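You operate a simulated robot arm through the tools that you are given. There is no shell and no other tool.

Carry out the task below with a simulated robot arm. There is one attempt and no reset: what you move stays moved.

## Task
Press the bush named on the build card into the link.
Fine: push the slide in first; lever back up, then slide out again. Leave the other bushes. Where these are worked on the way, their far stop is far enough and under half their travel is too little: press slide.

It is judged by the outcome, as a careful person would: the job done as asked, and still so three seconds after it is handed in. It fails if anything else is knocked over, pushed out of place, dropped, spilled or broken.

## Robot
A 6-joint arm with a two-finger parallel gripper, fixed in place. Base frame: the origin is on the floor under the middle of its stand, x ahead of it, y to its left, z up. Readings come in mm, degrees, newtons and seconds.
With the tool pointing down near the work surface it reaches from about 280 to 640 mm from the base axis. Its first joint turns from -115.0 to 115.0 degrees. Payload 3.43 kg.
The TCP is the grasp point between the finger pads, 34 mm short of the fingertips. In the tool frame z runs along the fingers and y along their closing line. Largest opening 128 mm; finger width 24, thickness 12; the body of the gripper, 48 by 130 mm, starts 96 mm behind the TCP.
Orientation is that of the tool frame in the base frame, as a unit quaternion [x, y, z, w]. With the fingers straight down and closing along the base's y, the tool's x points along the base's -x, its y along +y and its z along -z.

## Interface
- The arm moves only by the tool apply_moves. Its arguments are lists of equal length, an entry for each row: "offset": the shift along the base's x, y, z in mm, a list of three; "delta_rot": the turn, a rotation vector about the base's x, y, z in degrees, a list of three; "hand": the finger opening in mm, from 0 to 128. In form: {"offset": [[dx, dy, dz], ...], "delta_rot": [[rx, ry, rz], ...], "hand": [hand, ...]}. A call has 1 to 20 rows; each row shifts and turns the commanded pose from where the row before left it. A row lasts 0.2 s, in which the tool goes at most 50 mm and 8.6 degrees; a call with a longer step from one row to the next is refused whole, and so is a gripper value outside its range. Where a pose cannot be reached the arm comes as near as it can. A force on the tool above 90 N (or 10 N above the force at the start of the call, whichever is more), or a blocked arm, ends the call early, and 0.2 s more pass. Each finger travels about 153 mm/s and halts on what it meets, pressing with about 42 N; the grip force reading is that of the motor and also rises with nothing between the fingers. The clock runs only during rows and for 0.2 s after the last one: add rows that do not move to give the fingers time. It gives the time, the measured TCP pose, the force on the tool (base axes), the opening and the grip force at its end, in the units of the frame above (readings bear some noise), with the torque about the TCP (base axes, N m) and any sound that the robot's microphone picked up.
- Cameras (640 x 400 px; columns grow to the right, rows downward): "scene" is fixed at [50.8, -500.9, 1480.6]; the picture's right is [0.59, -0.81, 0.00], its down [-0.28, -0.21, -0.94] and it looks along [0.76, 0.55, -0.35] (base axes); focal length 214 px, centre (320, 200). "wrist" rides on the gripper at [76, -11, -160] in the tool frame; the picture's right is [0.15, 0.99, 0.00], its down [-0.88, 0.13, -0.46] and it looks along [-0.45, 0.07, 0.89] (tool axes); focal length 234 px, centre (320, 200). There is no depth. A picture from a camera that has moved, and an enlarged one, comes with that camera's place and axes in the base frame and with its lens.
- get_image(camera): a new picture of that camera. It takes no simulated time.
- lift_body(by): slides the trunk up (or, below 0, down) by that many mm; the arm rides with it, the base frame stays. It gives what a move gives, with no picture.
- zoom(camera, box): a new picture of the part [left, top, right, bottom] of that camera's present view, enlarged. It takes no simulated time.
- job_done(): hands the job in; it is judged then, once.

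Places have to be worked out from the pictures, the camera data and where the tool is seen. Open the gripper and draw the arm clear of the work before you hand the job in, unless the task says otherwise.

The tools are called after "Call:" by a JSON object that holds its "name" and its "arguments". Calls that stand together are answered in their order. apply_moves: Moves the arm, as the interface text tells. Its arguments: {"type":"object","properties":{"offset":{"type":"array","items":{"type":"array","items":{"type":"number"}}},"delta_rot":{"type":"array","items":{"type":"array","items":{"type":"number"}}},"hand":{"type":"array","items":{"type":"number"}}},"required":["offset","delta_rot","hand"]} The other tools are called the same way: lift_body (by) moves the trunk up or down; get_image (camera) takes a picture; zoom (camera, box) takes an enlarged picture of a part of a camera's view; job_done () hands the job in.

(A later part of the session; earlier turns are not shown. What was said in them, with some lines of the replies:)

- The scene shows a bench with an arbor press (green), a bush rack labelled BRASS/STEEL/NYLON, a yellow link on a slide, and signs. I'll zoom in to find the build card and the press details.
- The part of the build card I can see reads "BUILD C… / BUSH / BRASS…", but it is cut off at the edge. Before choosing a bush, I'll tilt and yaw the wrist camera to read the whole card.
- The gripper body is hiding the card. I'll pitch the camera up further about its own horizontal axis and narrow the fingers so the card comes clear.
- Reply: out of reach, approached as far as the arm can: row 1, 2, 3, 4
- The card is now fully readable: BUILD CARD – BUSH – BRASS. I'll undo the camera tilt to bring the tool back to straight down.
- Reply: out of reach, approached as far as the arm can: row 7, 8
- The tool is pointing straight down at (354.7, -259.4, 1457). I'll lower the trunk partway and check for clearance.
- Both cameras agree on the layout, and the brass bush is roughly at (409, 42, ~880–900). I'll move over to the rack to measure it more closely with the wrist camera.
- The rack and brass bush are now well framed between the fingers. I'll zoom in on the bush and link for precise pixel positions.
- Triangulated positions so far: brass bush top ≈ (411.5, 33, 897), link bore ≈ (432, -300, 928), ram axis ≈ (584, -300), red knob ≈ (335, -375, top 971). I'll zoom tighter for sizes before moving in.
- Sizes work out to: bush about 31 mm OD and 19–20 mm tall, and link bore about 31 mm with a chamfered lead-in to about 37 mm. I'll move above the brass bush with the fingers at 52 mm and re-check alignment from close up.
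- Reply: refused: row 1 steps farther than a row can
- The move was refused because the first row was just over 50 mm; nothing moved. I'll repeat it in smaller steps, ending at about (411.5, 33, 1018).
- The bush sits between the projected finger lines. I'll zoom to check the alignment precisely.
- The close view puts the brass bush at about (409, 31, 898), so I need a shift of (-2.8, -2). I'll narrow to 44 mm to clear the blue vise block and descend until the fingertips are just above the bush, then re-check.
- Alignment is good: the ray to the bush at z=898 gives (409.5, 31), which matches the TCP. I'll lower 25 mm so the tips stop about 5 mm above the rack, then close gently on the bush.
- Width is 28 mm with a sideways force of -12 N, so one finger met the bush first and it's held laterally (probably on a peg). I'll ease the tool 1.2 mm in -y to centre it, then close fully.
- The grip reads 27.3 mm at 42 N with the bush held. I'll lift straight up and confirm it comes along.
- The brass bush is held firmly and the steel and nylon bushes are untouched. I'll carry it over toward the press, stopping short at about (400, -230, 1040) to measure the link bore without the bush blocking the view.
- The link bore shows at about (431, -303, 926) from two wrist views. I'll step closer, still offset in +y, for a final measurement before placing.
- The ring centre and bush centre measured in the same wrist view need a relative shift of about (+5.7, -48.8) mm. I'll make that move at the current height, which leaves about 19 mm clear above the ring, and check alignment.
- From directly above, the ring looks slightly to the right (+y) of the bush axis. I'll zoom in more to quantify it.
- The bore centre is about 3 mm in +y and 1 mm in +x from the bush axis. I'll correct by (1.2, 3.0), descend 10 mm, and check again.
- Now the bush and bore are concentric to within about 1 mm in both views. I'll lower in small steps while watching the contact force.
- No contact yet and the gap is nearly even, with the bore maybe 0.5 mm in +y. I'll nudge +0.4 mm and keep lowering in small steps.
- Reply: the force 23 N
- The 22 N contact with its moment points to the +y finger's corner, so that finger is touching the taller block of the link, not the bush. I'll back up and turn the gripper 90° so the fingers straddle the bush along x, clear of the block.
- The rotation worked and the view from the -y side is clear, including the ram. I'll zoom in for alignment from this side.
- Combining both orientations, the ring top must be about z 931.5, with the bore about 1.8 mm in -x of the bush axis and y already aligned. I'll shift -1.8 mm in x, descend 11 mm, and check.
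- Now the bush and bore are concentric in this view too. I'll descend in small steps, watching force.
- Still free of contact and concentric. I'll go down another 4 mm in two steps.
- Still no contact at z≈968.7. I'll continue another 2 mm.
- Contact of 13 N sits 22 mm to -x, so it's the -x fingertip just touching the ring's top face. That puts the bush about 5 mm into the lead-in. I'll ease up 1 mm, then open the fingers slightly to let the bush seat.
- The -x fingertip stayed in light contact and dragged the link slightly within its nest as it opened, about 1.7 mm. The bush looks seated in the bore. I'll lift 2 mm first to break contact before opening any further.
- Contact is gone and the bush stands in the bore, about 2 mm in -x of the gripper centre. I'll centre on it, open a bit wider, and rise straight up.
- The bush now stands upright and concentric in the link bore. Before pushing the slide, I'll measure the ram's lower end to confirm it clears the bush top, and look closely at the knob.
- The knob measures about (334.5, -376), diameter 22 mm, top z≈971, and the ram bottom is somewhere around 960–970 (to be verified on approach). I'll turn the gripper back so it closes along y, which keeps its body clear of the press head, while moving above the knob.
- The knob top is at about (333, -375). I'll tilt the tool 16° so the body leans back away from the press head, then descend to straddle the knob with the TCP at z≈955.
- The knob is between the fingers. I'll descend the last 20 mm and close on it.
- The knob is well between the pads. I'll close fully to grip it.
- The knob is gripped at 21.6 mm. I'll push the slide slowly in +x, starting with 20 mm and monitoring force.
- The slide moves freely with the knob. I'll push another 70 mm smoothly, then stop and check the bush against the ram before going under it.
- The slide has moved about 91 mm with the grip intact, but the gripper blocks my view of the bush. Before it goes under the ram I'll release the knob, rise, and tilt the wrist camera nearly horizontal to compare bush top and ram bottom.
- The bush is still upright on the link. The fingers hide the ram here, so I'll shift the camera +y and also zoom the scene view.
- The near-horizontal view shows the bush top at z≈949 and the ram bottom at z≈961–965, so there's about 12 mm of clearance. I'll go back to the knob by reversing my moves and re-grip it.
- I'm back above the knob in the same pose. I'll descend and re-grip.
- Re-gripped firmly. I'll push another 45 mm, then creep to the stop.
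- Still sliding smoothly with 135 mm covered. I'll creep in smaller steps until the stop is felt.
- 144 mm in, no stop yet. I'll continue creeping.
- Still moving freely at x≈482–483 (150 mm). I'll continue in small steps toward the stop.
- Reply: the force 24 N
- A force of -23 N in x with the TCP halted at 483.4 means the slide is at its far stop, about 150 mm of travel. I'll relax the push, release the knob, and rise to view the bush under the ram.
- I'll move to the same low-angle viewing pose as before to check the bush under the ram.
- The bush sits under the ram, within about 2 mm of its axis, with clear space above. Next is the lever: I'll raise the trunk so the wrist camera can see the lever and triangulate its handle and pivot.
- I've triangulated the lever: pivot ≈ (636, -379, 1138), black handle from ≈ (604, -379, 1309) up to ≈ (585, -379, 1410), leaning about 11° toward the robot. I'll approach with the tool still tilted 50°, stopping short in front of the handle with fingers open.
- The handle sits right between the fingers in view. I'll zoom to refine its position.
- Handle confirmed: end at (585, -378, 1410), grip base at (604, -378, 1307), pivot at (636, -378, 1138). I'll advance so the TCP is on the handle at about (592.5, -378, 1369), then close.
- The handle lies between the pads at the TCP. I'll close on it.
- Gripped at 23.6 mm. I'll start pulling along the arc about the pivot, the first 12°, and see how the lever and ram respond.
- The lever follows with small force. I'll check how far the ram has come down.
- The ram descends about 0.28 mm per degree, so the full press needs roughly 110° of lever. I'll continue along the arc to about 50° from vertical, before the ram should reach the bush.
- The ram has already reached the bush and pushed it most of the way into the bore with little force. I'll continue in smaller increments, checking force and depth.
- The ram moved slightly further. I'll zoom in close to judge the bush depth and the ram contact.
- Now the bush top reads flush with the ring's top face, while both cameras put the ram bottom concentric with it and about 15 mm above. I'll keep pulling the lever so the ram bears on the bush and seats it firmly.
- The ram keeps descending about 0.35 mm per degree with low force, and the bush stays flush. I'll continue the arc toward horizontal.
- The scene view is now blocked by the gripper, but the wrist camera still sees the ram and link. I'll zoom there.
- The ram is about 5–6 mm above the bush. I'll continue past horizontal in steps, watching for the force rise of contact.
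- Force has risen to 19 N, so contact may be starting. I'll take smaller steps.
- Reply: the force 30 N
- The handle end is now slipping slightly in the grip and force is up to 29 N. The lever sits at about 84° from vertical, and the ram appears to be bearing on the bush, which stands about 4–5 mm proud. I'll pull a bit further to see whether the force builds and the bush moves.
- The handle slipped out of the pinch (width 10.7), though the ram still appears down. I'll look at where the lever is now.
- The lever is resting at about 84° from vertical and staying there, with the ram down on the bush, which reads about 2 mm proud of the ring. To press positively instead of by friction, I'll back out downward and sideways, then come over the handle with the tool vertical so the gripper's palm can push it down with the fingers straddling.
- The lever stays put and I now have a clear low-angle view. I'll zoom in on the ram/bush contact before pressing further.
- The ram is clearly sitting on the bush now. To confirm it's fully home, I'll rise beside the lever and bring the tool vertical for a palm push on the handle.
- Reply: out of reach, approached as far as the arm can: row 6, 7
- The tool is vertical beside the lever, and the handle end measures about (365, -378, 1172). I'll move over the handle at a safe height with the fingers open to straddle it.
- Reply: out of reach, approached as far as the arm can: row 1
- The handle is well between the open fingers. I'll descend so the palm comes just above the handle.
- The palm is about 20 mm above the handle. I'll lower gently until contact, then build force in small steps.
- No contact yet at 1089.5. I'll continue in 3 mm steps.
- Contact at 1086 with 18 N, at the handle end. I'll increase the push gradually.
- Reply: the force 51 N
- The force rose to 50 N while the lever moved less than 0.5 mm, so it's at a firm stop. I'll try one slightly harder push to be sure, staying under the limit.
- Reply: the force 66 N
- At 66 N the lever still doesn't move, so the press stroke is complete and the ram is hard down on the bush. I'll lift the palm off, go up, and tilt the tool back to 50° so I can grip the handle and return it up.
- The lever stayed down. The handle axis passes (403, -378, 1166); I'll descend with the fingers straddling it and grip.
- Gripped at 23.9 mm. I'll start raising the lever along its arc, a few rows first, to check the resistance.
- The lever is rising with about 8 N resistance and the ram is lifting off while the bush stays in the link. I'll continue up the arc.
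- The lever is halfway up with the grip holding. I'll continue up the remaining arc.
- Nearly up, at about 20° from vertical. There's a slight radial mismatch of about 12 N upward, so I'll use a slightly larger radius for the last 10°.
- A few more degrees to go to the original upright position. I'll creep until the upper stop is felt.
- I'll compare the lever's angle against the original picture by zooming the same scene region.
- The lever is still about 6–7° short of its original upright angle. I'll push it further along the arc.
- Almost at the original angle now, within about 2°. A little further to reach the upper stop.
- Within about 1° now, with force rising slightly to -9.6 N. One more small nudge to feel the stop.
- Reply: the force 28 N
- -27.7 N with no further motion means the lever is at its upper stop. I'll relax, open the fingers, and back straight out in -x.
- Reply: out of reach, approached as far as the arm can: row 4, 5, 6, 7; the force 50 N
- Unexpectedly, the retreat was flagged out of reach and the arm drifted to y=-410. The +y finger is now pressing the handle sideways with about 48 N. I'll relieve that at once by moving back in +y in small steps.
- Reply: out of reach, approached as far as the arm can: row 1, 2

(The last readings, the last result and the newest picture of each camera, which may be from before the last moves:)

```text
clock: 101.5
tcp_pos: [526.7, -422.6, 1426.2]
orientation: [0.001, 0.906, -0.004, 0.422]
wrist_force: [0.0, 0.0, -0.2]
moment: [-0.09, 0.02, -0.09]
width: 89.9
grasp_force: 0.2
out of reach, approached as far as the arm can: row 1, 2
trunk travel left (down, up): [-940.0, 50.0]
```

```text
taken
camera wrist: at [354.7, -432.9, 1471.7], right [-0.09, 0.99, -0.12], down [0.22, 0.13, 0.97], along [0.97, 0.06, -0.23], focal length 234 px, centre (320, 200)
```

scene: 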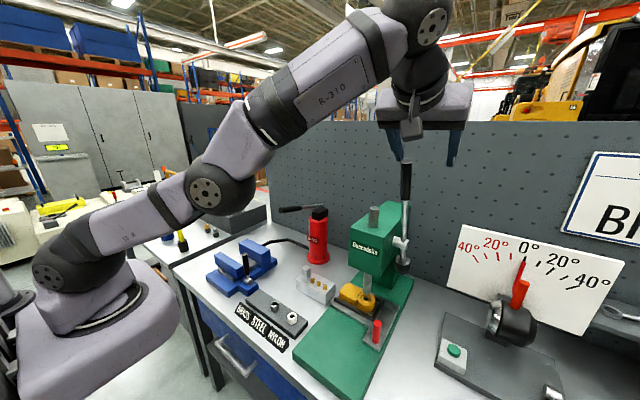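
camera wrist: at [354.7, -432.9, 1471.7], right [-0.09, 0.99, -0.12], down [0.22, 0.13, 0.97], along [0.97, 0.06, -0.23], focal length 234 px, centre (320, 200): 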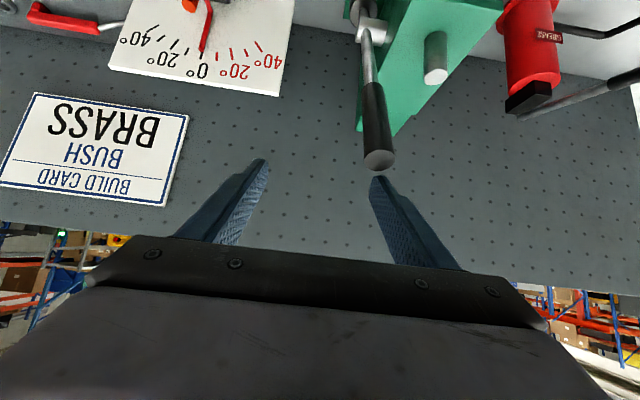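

The contact is gone, with zero force and the handle free. The arm is fully stretched (singular), so it slides sideways instead of folding. I'll swing it clear of the lever by rotating around the base, then fold it in open space.

Call:
{"name": "apply_moves", "arguments": {"offset": [[-20, -16, 0], [-22, -18, 0], [-24, -18, 0], [-25, -18, 0], [0, 0, 0]], "delta_rot": [[0, 0, 0], [0, 0, 0], [0, 0, 0], [0, 0, 0], [0, 0, 0]], "hand": [90, 90, 80, 60, 60]}}

Call:
{"name": "get_image", "arguments": {"camera": "scene"}}

Call:
{"name": "get_image", "arguments": {"camera": "wrist"}}

```text
clock: 102.7
tcp_pos: [430.3, -482.0, 1416.0]
orientation: [0.0, 0.906, -0.001, 0.423]
wrist_force: [0.7, -0.5, -0.7]
moment: [-0.01, 0.0, 0.01]
width: 60.1
grasp_force: 0.1
out of reach, approached as far as the arm can: row 2, 3, 4
trunk travel left (down, up): [-940.0, 50.0]
```

```text
taken
```

scene: 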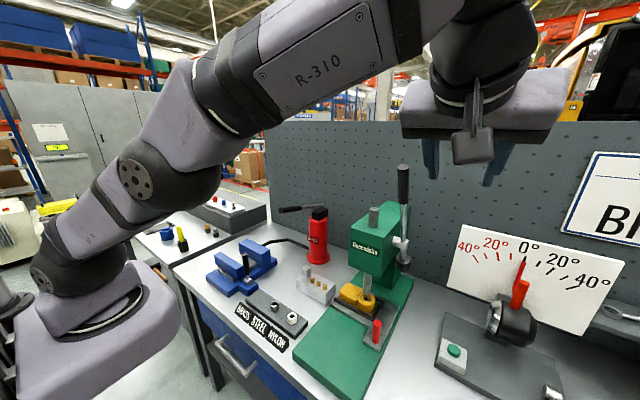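

```text
taken
camera wrist: at [258.2, -494.3, 1459.8], right [-0.09, 0.99, -0.11], down [0.22, 0.13, 0.97], along [0.97, 0.07, -0.23], focal length 234 px, centre (320, 200)
```

wrist: 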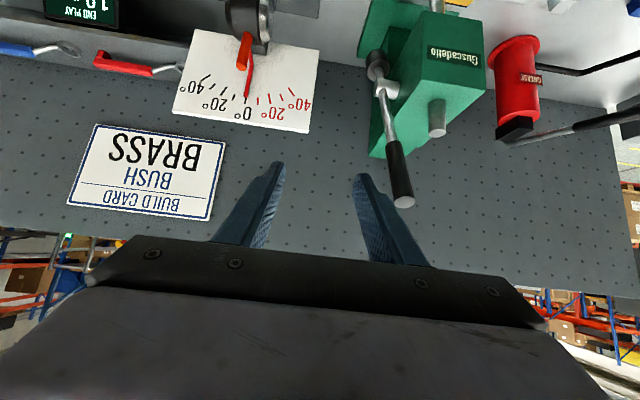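

The view shows the lever has dropped a few degrees from upright (the handle end is lower than in the original image) because the finger dragged it during that slide. First I'll fold the arm back to a comfortable pose in open space.

Call:
{"name": "apply_moves", "arguments": {"offset": [[-3, 30, -35], [-3, 30, -35], [-3, 30, -35], [-3, 30, -30], [0, 0, 0]], "delta_rot": [[0, 0, 0], [0, 0, 0], [0, 0, 0], [0, 0, 0], [0, 0, 0]], "hand": [60, 60, 60, 60, 60]}}

Call:
{"name": "get_image", "arguments": {"camera": "scene"}}

```text
clock: 103.9
tcp_pos: [416.0, -362.7, 1279.8]
orientation: [0.0, 0.906, -0.001, 0.423]
wrist_force: [0.4, 0.6, 0.0]
moment: [0.03, -0.01, 0.02]
width: 60.2
grasp_force: 0.0
trunk travel left (down, up): [-940.0, 50.0]
```

```text
taken
```

scene: 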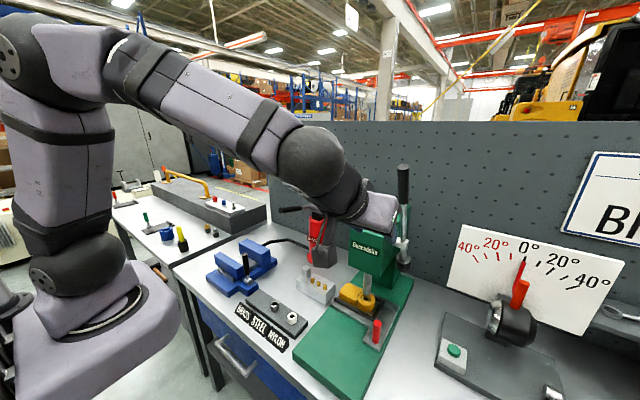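

The arm is folded back into its normal posture. I'll now push the lever fully upright from the front with closed fingertips, so nothing can drag it down when I retreat.

Call:
{"name": "apply_moves", "arguments": {"offset": [[20, -5, 21], [20, -5, 21], [20, -5, 21], [0, 0, 0], [0, 0, 0]], "delta_rot": [[0, 0, 0], [0, 0, 0], [0, 0, 0], [0, 0, 0], [0, 0, 0]], "hand": [40, 20, 5, 0, 0]}}

Call:
{"name": "get_image", "arguments": {"camera": "wrist"}}

Call:
{"name": "zoom", "arguments": {"camera": "scene", "box": [360, 140, 430, 290]}}

```text
clock: 105.1
tcp_pos: [476.0, -378.1, 1343.1]
orientation: [0.001, 0.906, -0.001, 0.423]
wrist_force: [0.3, -0.4, 0.7]
moment: [0.02, -0.04, -0.01]
width: 0.1
grasp_force: 32.7
trunk travel left (down, up): [-940.0, 50.0]
```

```text
taken
camera wrist: at [303.9, -389.6, 1388.2], right [-0.09, 0.99, -0.11], down [0.22, 0.13, 0.97], along [0.97, 0.07, -0.23], focal length 234 px, centre (320, 200)
```

wrist: 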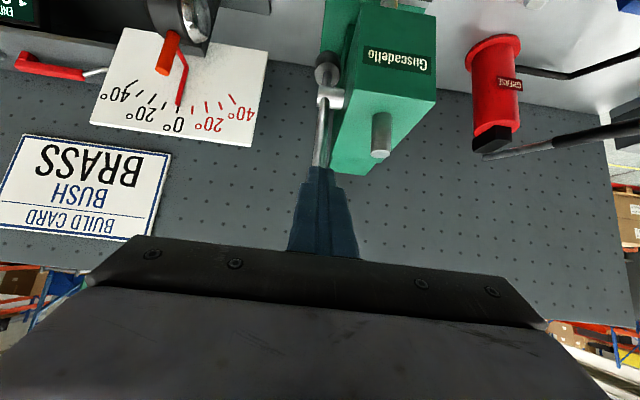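

```text
2.67 times, centred on (395, 215) of scene
camera zoom: at [50.8, -500.9, 1480.6], right [0.59, -0.81, 0.0], down [-0.28, -0.21, -0.94], along [0.76, 0.55, -0.35], focal length 572 px, centre (120, 160)
```

zoom: 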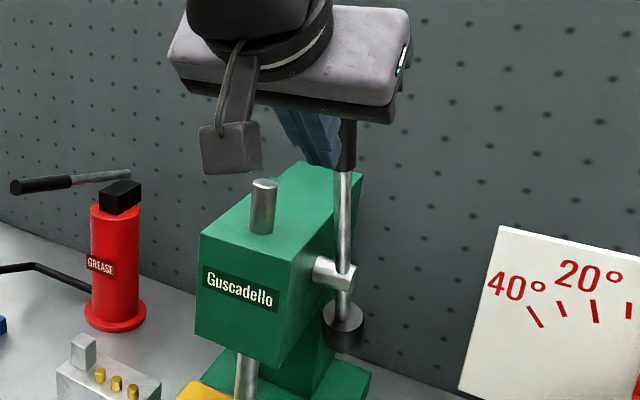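

The lever is at about 25° now. The closed fingertips are in line with the handle; I'll push it in +x in steps toward upright.

Call:
{"name": "apply_moves", "arguments": {"offset": [[10, 0, 0], [10, 0, 0], [8, 0, 0], [8, 0, 0], [8, 0, 0], [0, 0, 0]], "delta_rot": [[0, 0, 0], [0, 0, 0], [0, 0, 0], [0, 0, 0], [0, 0, 0], [0, 0, 0]], "hand": [0, 0, 0, 0, 0, 0]}}

Call:
{"name": "get_image", "arguments": {"camera": "wrist"}}

Call:
{"name": "zoom", "arguments": {"camera": "scene", "box": [360, 140, 430, 290]}}

```text
clock: 106.5
tcp_pos: [521.1, -378.3, 1344.5]
orientation: [0.0, 0.906, -0.001, 0.423]
wrist_force: [0.5, -0.1, 0.5]
moment: [0.0, 0.01, 0.01]
width: 0.0
grasp_force: 33.0
trunk travel left (down, up): [-940.0, 50.0]
```

```text
taken
camera wrist: at [348.8, -389.7, 1389.1], right [-0.09, 0.99, -0.11], down [0.22, 0.13, 0.97], along [0.97, 0.07, -0.23], focal length 234 px, centre (320, 200)
```

wrist: 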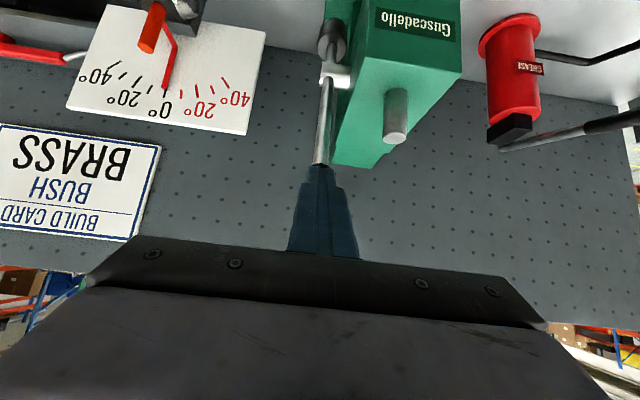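

```text
2.67 times, centred on (395, 215) of scene
camera zoom: at [50.8, -500.9, 1480.6], right [0.59, -0.81, 0.0], down [-0.28, -0.21, -0.94], along [0.76, 0.55, -0.35], focal length 572 px, centre (120, 160)
```

zoom: 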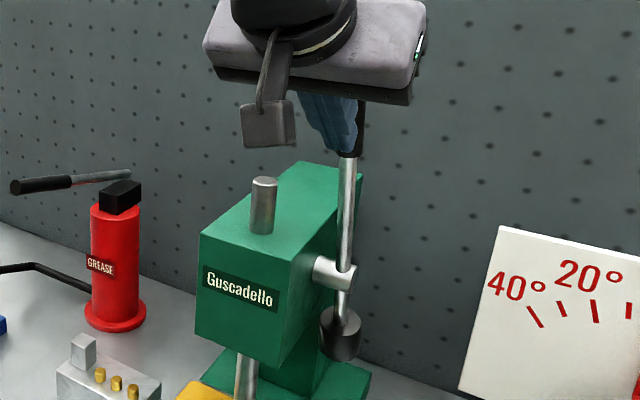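

The push is moving the lever up easily. I'll continue toward the stop.

Call:
{"name": "apply_moves", "arguments": {"offset": [[7, 0, 0], [7, 0, 0], [6, 0, 0], [6, 0, 0], [0, 0, 0]], "delta_rot": [[0, 0, 0], [0, 0, 0], [0, 0, 0], [0, 0, 0], [0, 0, 0]], "hand": [0, 0, 0, 0, 0]}}

Call:
{"name": "zoom", "arguments": {"camera": "scene", "box": [360, 140, 430, 290]}}

```text
clock: 107.7
tcp_pos: [546.6, -378.9, 1344.0]
orientation: [0.001, 0.906, -0.001, 0.423]
wrist_force: [0.1, -0.4, -0.2]
moment: [-0.02, 0.01, -0.04]
width: 0.0
grasp_force: 32.8
trunk travel left (down, up): [-940.0, 50.0]
```

```text
2.67 times, centred on (395, 215) of scene
camera zoom: at [50.8, -500.9, 1480.6], right [0.59, -0.81, 0.0], down [-0.28, -0.21, -0.94], along [0.76, 0.55, -0.35], focal length 572 px, centre (120, 160)
```

zoom: 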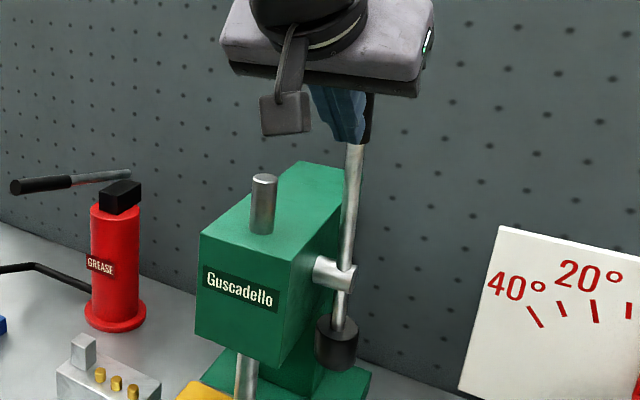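

Nearly upright now. I'll nudge further until the stop registers as force.

Call:
{"name": "apply_moves", "arguments": {"offset": [[3, 0, 0], [3, 0, 0], [3, 0, 0], [0, 0, 0]], "delta_rot": [[0, 0, 0], [0, 0, 0], [0, 0, 0], [0, 0, 0]], "hand": [0, 0, 0, 0]}}

Call:
{"name": "zoom", "arguments": {"camera": "scene", "box": [360, 140, 430, 290]}}

```text
clock: 108.7
tcp_pos: [551.6, -378.0, 1345.1]
orientation: [0.0, 0.907, -0.001, 0.422]
wrist_force: [-12.8, 1.3, -1.8]
moment: [-0.13, 0.25, 0.02]
width: 0.0
grasp_force: 32.8
trunk travel left (down, up): [-940.0, 50.0]
```

```text
2.67 times, centred on (395, 215) of scene
camera zoom: at [50.8, -500.9, 1480.6], right [0.59, -0.81, 0.0], down [-0.28, -0.21, -0.94], along [0.76, 0.55, -0.35], focal length 572 px, centre (120, 160)
```

zoom: 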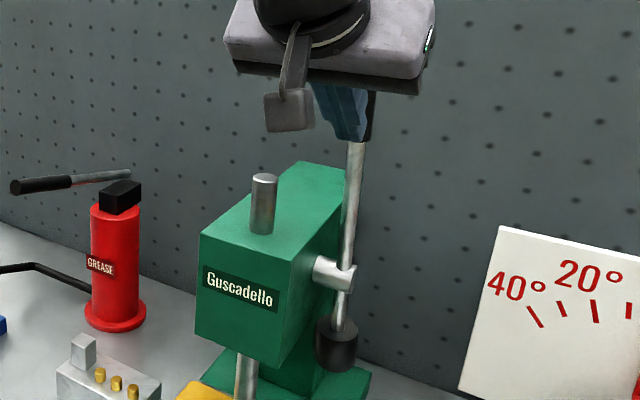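

-12.8 N at the stop, so the lever is fully up. I'll retreat straight back in -x with the fingers closed and confirm it stays.

Call:
{"name": "apply_moves", "arguments": {"offset": [[-10, 0, 0], [-25, 0, 0], [-35, 0, 0], [-40, 0, -10], [-40, 0, -30], [0, 0, 0]], "delta_rot": [[0, 0, 0], [0, 0, 0], [0, 0, 0], [0, 0, 0], [0, 0, 0], [0, 0, 0]], "hand": [0, 0, 0, 0, 0, 0]}}

Call:
{"name": "get_image", "arguments": {"camera": "scene"}}

Call:
{"name": "zoom", "arguments": {"camera": "scene", "box": [360, 140, 430, 290]}}

Call:
{"name": "zoom", "arguments": {"camera": "scene", "box": [340, 260, 400, 320]}}

```text
clock: 110.1
tcp_pos: [404.3, -378.0, 1304.3]
orientation: [0.0, 0.906, -0.001, 0.423]
wrist_force: [-0.3, -0.2, 0.2]
moment: [-0.01, 0.03, 0.01]
width: 0.0
grasp_force: 33.0
trunk travel left (down, up): [-940.0, 50.0]
```

```text
taken
```

scene: 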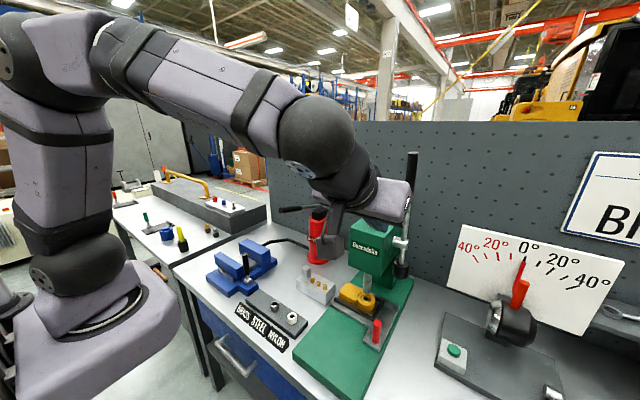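

```text
2.67 times, centred on (395, 215) of scene
camera zoom: at [50.8, -500.9, 1480.6], right [0.59, -0.81, 0.0], down [-0.28, -0.21, -0.94], along [0.76, 0.55, -0.35], focal length 572 px, centre (120, 160)
```

zoom: 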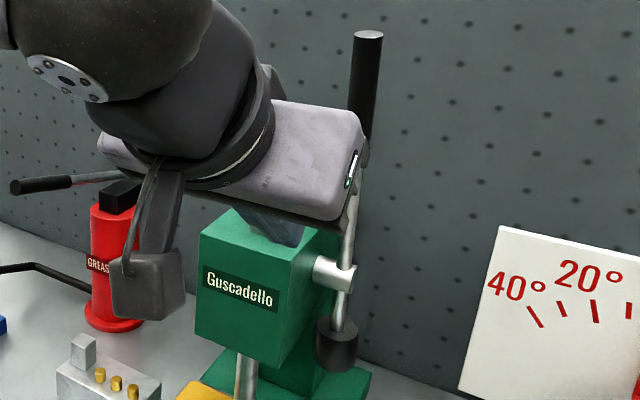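

```text
6.67 times, centred on (370, 290) of scene
camera zoom: at [50.8, -500.9, 1480.6], right [0.59, -0.81, 0.0], down [-0.28, -0.21, -0.94], along [0.76, 0.55, -0.35], focal length 1430 px, centre (-13, -400)
```

zoom: 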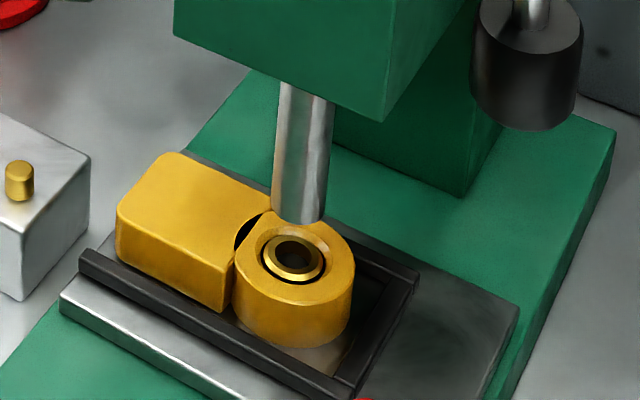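

The lever is upright and staying, and the ram is fully up. I'll look closely at the pressed bush before sliding it out.

Call:
{"name": "zoom", "arguments": {"camera": "scene", "box": [355, 285, 385, 310]}}

```text
16.00 times, centred on (370, 298) of scene
camera zoom: at [50.8, -500.9, 1480.6], right [0.59, -0.81, 0.0], down [-0.28, -0.21, -0.94], along [0.76, 0.55, -0.35], focal length 3432 px, centre (-480, -1360)
```

zoom: 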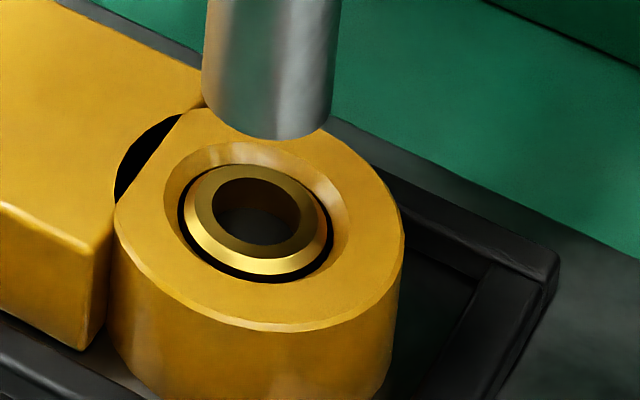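

The bush is seated concentric and essentially flush in the link. Next I'll slide it out: lower the trunk, then bring the tool back to the 16° tilt above the red knob.

Call:
{"name": "lift_body", "arguments": {"by": -280}}

Call:
{"name": "apply_moves", "arguments": {"offset": [[0, 0, 0], [0, 0, 0], [0, 0, 0], [0, 0, 0], [0, 0, 0], [0, 0, 0]], "delta_rot": [[0, 7, 0], [0, 7, 0], [0, 7, 0], [0, 7, 0], [0, 6, 0], [0, 0, 0]], "hand": [10, 30, 48, 48, 48, 48]}}

Call:
{"name": "get_image", "arguments": {"camera": "wrist"}}

Call:
{"name": "get_image", "arguments": {"camera": "scene"}}

```text
clock: 112.9
tcp_pos: [404.2, -378.7, 1025.2]
orientation: [0.0, 0.906, 0.0, 0.424]
wrist_force: [-0.1, 0.7, -0.1]
moment: [0.01, 0.01, 0.0]
width: 0.1
grasp_force: 33.5
trunk travel left (down, up): [-660.0, 330.0]
```

```text
clock: 114.3
tcp_pos: [404.7, -378.4, 1024.3]
orientation: [0.001, 0.99, -0.001, 0.139]
wrist_force: [-0.5, 0.2, -0.1]
moment: [0.03, 0.01, 0.03]
width: 48.2
grasp_force: 0.1
trunk travel left (down, up): [-660.0, 330.0]
```

```text
taken
camera wrist: at [287.0, -389.7, 1157.7], right [-0.14, 0.99, -0.04], down [0.72, 0.13, 0.68], along [0.68, 0.06, -0.73], focal length 234 px, centre (320, 200)
```

wrist: 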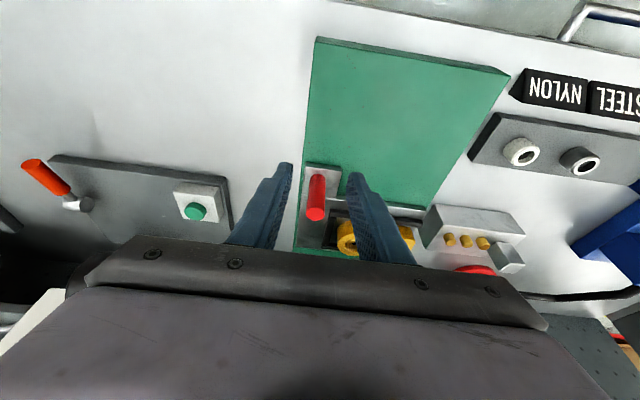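

```text
taken
```

scene: 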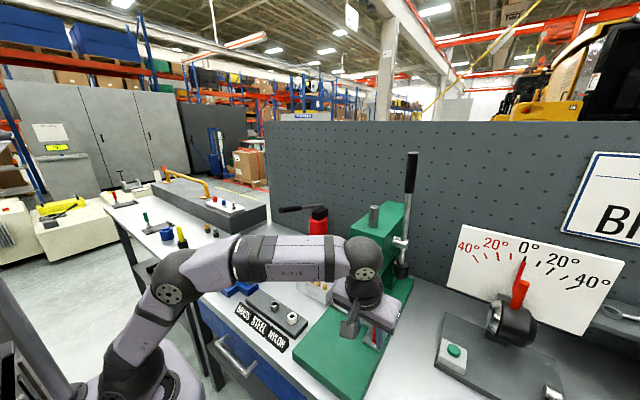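

The lever is upright in the scene view. I'll move forward above the knob, then descend and grip it.

Call:
{"name": "apply_moves", "arguments": {"offset": [[20, 0.7, 0], [20, 0.7, 0], [20, 0.7, 0], [19, 0.7, 0], [0, 0, 0]], "delta_rot": [[0, 0, 0], [0, 0, 0], [0, 0, 0], [0, 0, 0], [0, 0, 0]], "hand": [48, 48, 48, 48, 48]}}

Call:
{"name": "get_image", "arguments": {"camera": "wrist"}}

```text
clock: 115.5
tcp_pos: [484.0, -375.3, 1024.8]
orientation: [0.0, 0.99, -0.001, 0.141]
wrist_force: [-0.1, 0.0, 0.5]
moment: [0.0, 0.01, 0.03]
width: 48.1
grasp_force: 0.0
trunk travel left (down, up): [-660.0, 330.0]
```

```text
taken
camera wrist: at [366.1, -386.5, 1157.2], right [-0.14, 0.99, -0.04], down [0.72, 0.13, 0.68], along [0.68, 0.07, -0.73], focal length 234 px, centre (320, 200)
```

wrist: 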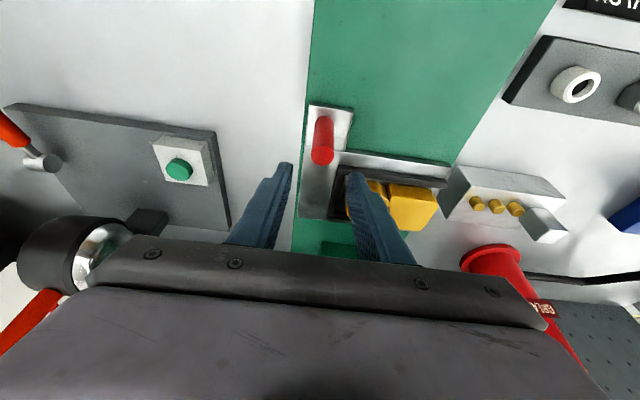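

The view matches the earlier pre-grasp above the knob. I'll descend and grip.

Call:
{"name": "apply_moves", "arguments": {"offset": [[0, 0, -25], [0, 0, -25], [0, 0, -17], [0, 0, 0], [0, 0, 0], [0, 0, 0]], "delta_rot": [[0, 0, 0], [0, 0, 0], [0, 0, 0], [0, 0, 0], [0, 0, 0], [0, 0, 0]], "hand": [48, 48, 48, 30, 15, 10]}}

Call:
{"name": "zoom", "arguments": {"camera": "wrist", "box": [220, 100, 460, 260]}}

```text
clock: 116.9
tcp_pos: [484.3, -375.9, 958.5]
orientation: [0.0, 0.99, 0.0, 0.14]
wrist_force: [-1.4, 1.6, -1.6]
moment: [0.21, -0.93, 0.04]
width: 21.7
grasp_force: 44.8
trunk travel left (down, up): [-660.0, 330.0]
```

```text
2.50 times, centred on (340, 180) of wrist
camera zoom: at [365.6, -386.5, 1090.6], right [-0.14, 0.99, -0.04], down [0.72, 0.13, 0.68], along [0.68, 0.07, -0.73], focal length 585 px, centre (270, 250)
```

zoom: 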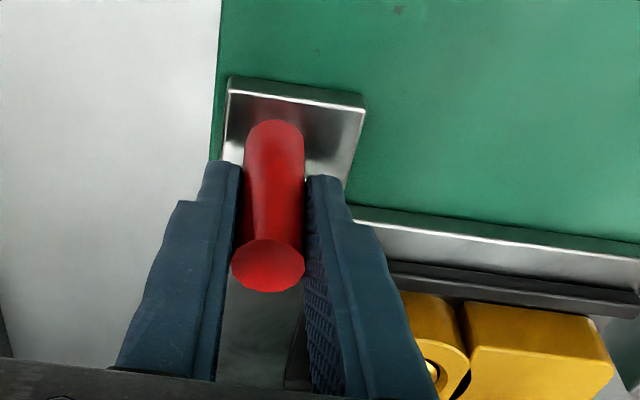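

The knob is gripped at 21.7 mm. I'll pull the slide out smoothly in -x.

Call:
{"name": "apply_moves", "arguments": {"offset": [[-3, 0, 0], [-5, 0, 0], [-7, 0, 0], [-8, 0, 0], [-8, 0, 0], [-8, 0, 0], [-8, 0, 0], [-8, 0, 0], [-8, 0, 0], [-7, 0, 0], [-5, 0, 0], [0, 0, 0]], "delta_rot": [[0, 0, 0], [0, 0, 0], [0, 0, 0], [0, 0, 0], [0, 0, 0], [0, 0, 0], [0, 0, 0], [0, 0, 0], [0, 0, 0], [0, 0, 0], [0, 0, 0], [0, 0, 0]], "hand": [10, 10, 10, 10, 10, 10, 10, 10, 10, 10, 10, 10]}}

Call:
{"name": "get_image", "arguments": {"camera": "scene"}}

Call:
{"name": "get_image", "arguments": {"camera": "wrist"}}

```text
clock: 119.5
tcp_pos: [409.1, -374.8, 957.6]
orientation: [0.0, 0.99, 0.0, 0.141]
wrist_force: [-0.2, 3.6, -2.5]
moment: [0.42, -0.79, 0.07]
width: 21.7
grasp_force: 44.8
trunk travel left (down, up): [-660.0, 330.0]
```

```text
taken
```

scene: 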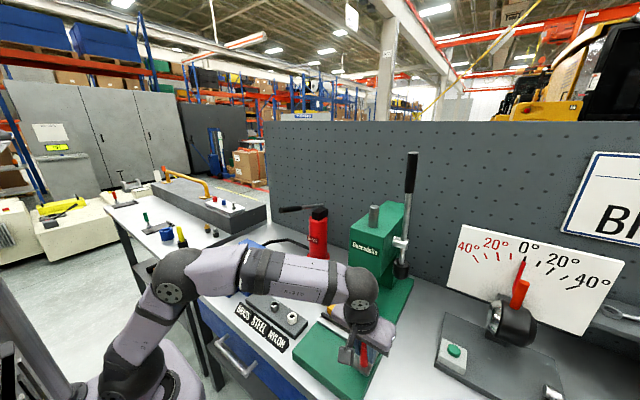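

```text
taken
camera wrist: at [290.9, -386.4, 1090.7], right [-0.14, 0.99, -0.04], down [0.72, 0.13, 0.68], along [0.68, 0.07, -0.73], focal length 234 px, centre (320, 200)
```

wrist: 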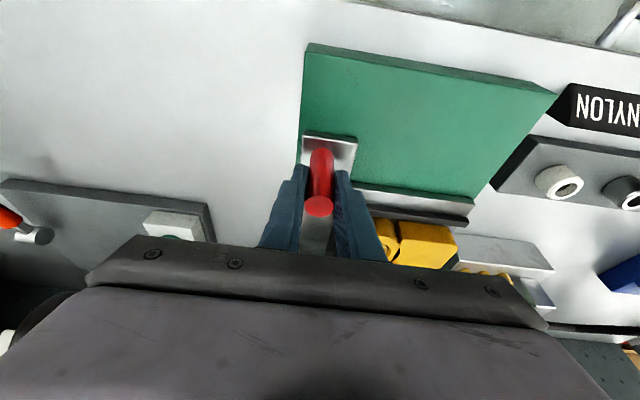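

The slide follows, halfway out at 75 mm. I'll pull the remaining distance toward the outer stop, easing at the end.

Call:
{"name": "apply_moves", "arguments": {"offset": [[-4, 0, 0], [-7, 0, 0], [-8, 0, 0], [-8, 0, 0], [-8, 0, 0], [-8, 0, 0], [-8, 0, 0], [-7, 0, 0], [-5, 0, 0], [-4, 0, 0], [-3, 0, 0], [0, 0, 0]], "delta_rot": [[0, 0, 0], [0, 0, 0], [0, 0, 0], [0, 0, 0], [0, 0, 0], [0, 0, 0], [0, 0, 0], [0, 0, 0], [0, 0, 0], [0, 0, 0], [0, 0, 0], [0, 0, 0]], "hand": [10, 10, 10, 10, 10, 10, 10, 10, 10, 10, 10, 10]}}

Call:
{"name": "get_image", "arguments": {"camera": "wrist"}}

```text
clock: 122.1
tcp_pos: [338.5, -374.8, 958.4]
orientation: [0.0, 0.99, 0.0, 0.14]
wrist_force: [0.2, 1.1, 0.6]
moment: [0.53, 0.39, 0.14]
width: 21.8
grasp_force: 44.4
trunk travel left (down, up): [-660.0, 330.0]
```

```text
taken
camera wrist: at [220.9, -386.3, 1090.7], right [-0.14, 0.99, -0.04], down [0.72, 0.13, 0.68], along [0.68, 0.07, -0.73], focal length 234 px, centre (320, 200)
```

wrist: 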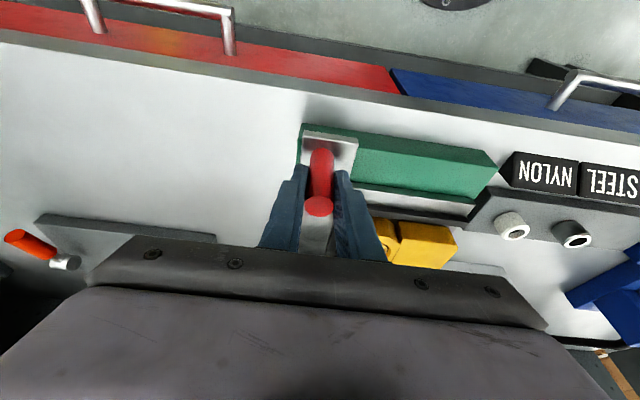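

About 5 mm from the original out position. I'll creep until the outer stop is felt.

Call:
{"name": "apply_moves", "arguments": {"offset": [[-2, 0, 0], [-2, 0, 0], [-2, 0, 0], [-1.5, 0, 0], [0, 0, 0]], "delta_rot": [[0, 0, 0], [0, 0, 0], [0, 0, 0], [0, 0, 0], [0, 0, 0]], "hand": [10, 10, 10, 10, 10]}}

```text
clock: 123.3
tcp_pos: [333.6, -375.3, 958.4]
orientation: [0.001, 0.99, -0.003, 0.141]
wrist_force: [14.6, 1.3, 4.9]
moment: [1.01, 0.55, 0.17]
width: 21.6
grasp_force: 45.2
trunk travel left (down, up): [-660.0, 330.0]
```

+14.6 N at x=333.6: the slide is at its outer stop, matching the starting position. I'll relax, open, and rise straight up off the knob.

Call:
{"name": "apply_moves", "arguments": {"offset": [[2, 0, 0], [0, 0, 0], [0, 0, 0], [0, 0, 15], [0, 0, 30], [0, 0, 35], [-5, 20, 30], [-5, 30, 20], [0, 0, 0]], "delta_rot": [[0, 0, 0], [0, 0, 0], [0, 0, 0], [0, 0, 0], [0, 0, 0], [0, 0, 0], [0, 8, 0], [0, 8, 0], [0, 0, 0]], "hand": [12, 32, 50, 50, 50, 50, 50, 50, 50]}}

Call:
{"name": "get_image", "arguments": {"camera": "wrist"}}

Call:
{"name": "get_image", "arguments": {"camera": "scene"}}

```text
clock: 125.3
tcp_pos: [322.0, -326.1, 1087.4]
orientation: [0.0, 1.0, -0.001, 0.0]
wrist_force: [0.2, 1.1, -0.8]
moment: [-0.05, 0.01, 0.0]
width: 50.0
grasp_force: 0.1
trunk travel left (down, up): [-660.0, 330.0]
```

```text
taken
camera wrist: at [245.5, -337.4, 1248.3], right [-0.15, 0.99, 0.0], down [0.88, 0.13, 0.46], along [0.45, 0.06, -0.89], focal length 234 px, centre (320, 200)
```

wrist: 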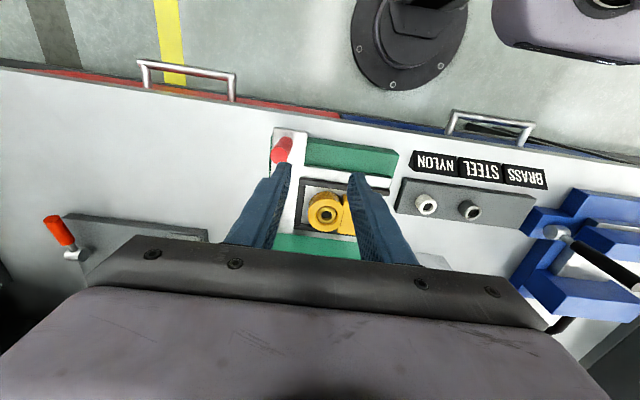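

```text
taken
```

scene: 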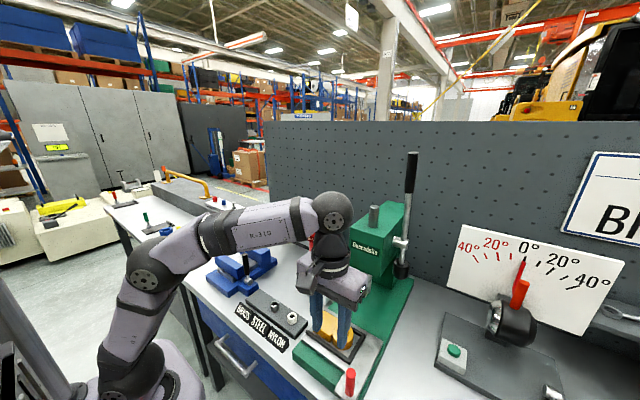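

The slide is out, the lever is up, and the bush is in the link. I'll raise the arm well clear of the work and take final verification views.

Call:
{"name": "lift_body", "arguments": {"by": 250}}

Call:
{"name": "apply_moves", "arguments": {"offset": [[-10, 40, 0], [-10, 40, 0], [0, 40, 0], [0, 40, 0], [0, 0, 0]], "delta_rot": [[0, 0, 0], [0, 0, 0], [0, 0, 0], [0, 0, 0], [0, 0, 0]], "hand": [60, 60, 60, 60, 60]}}

Call:
{"name": "get_image", "arguments": {"camera": "scene"}}

Call:
{"name": "zoom", "arguments": {"camera": "scene", "box": [320, 305, 370, 345]}}

Call:
{"name": "zoom", "arguments": {"camera": "scene", "box": [200, 180, 420, 400]}}

Call:
{"name": "zoom", "arguments": {"camera": "scene", "box": [360, 140, 430, 290]}}

Call:
{"name": "get_image", "arguments": {"camera": "wrist"}}

```text
clock: 127.9
tcp_pos: [322.4, -325.7, 1338.6]
orientation: [-0.001, 1.0, -0.001, 0.001]
wrist_force: [-0.5, -0.4, -0.1]
moment: [-0.01, -0.03, 0.0]
width: 50.1
grasp_force: 0.0
trunk travel left (down, up): [-910.0, 80.0]
```

```text
clock: 129.1
tcp_pos: [302.7, -166.9, 1339.0]
orientation: [-0.001, 1.0, -0.001, 0.0]
wrist_force: [0.5, 0.0, -0.4]
moment: [0.03, -0.02, -0.01]
width: 60.0
grasp_force: 0.1
trunk travel left (down, up): [-910.0, 80.0]
```

```text
taken
```

scene: 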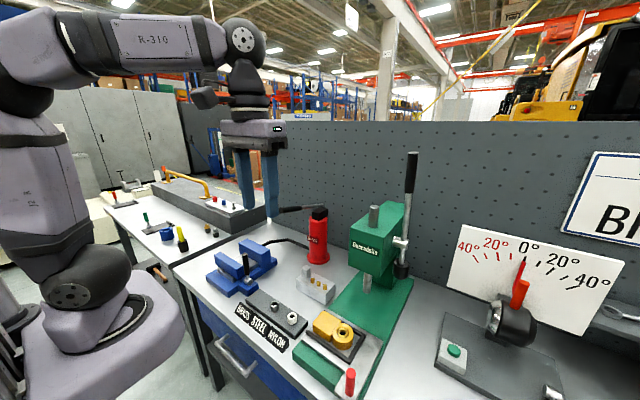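

```text
10.00 times, centred on (345, 325) of scene
camera zoom: at [50.8, -500.9, 1480.6], right [0.59, -0.81, 0.0], down [-0.28, -0.21, -0.94], along [0.76, 0.55, -0.35], focal length 2145 px, centre (70, -1050)
```

zoom: 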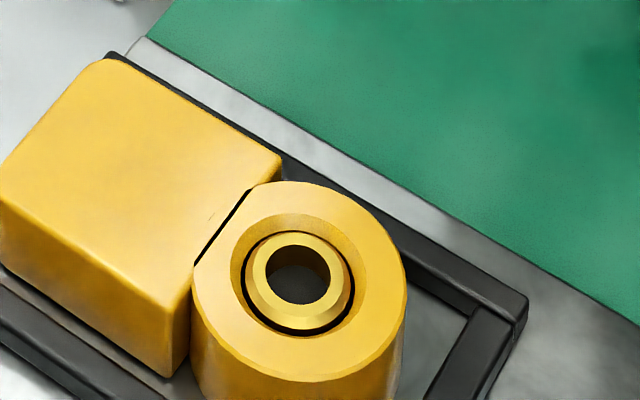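

```text
1.82 times, centred on (310, 290) of scene
camera zoom: at [50.8, -500.9, 1480.6], right [0.59, -0.81, 0.0], down [-0.28, -0.21, -0.94], along [0.76, 0.55, -0.35], focal length 390 px, centre (338, 36)
```

zoom: 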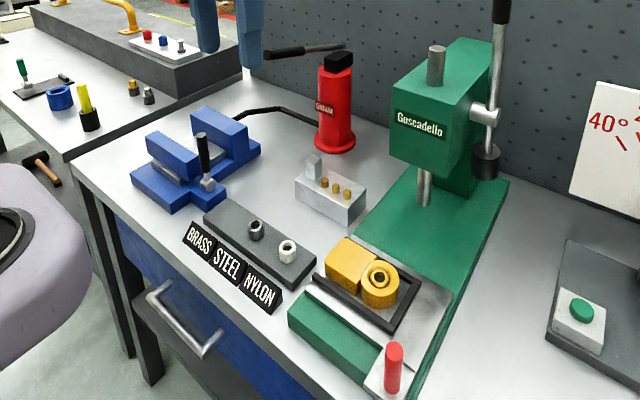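

```text
2.67 times, centred on (395, 215) of scene
camera zoom: at [50.8, -500.9, 1480.6], right [0.59, -0.81, 0.0], down [-0.28, -0.21, -0.94], along [0.76, 0.55, -0.35], focal length 572 px, centre (120, 160)
```

zoom: 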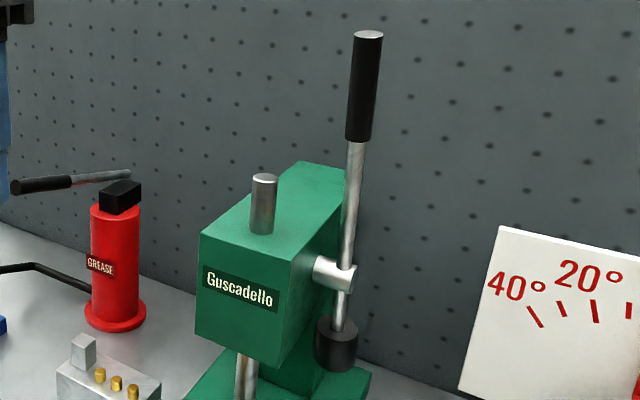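

```text
taken
camera wrist: at [226.3, -178.0, 1498.5], right [-0.15, 0.99, 0.0], down [0.88, 0.13, 0.46], along [0.45, 0.07, -0.89], focal length 234 px, centre (320, 200)
```

wrist: 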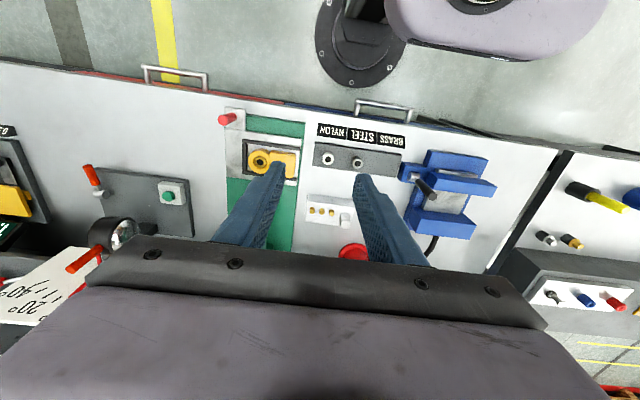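

All checks pass. The brass bush is flush in the link and the slide is back out at its stop. The lever is upright, the steel and nylon bushes are untouched, and the arm is clear with the gripper open. I'm handing the job in.

Call:
{"name": "job_done", "arguments": {}}

```text
The job is handed in.
```

The brass bush named on the build card is pressed into the link, about flush with the ring's top face. I've handed the job in; no verdict has come back yet.

- **Press sequence:** I set the bush in the bore with the slide out, then pushed the slide to its far stop, about 150 mm in. The lever went down until it wouldn't move any further under a 66 N push.
- **End state:** The lever is back up at its upper stop and the slide is out at its outer stop. The steel and nylon bushes are still on the rack, and the gripper is open and clear of the work.

Three things happened along the way:

- **Link nudged:** When I released the bush, a fingertip dragged the link about 2 mm inside its nest. It still lined up under the ram and is sitting in the nest now.
- **Handle slipped:** Near the end of the downstroke the handle slipped out of the grip. The lever stayed down, and I finished the stroke by pushing on the handle from above.
- **Lever dragged down:** The arm overstretched while backing away from the raised lever. A finger pulled the handle down to about 25° from vertical and pushed it sideways with about 48 N. I pushed the lever back to its upper stop, and it stayed there in the later views.
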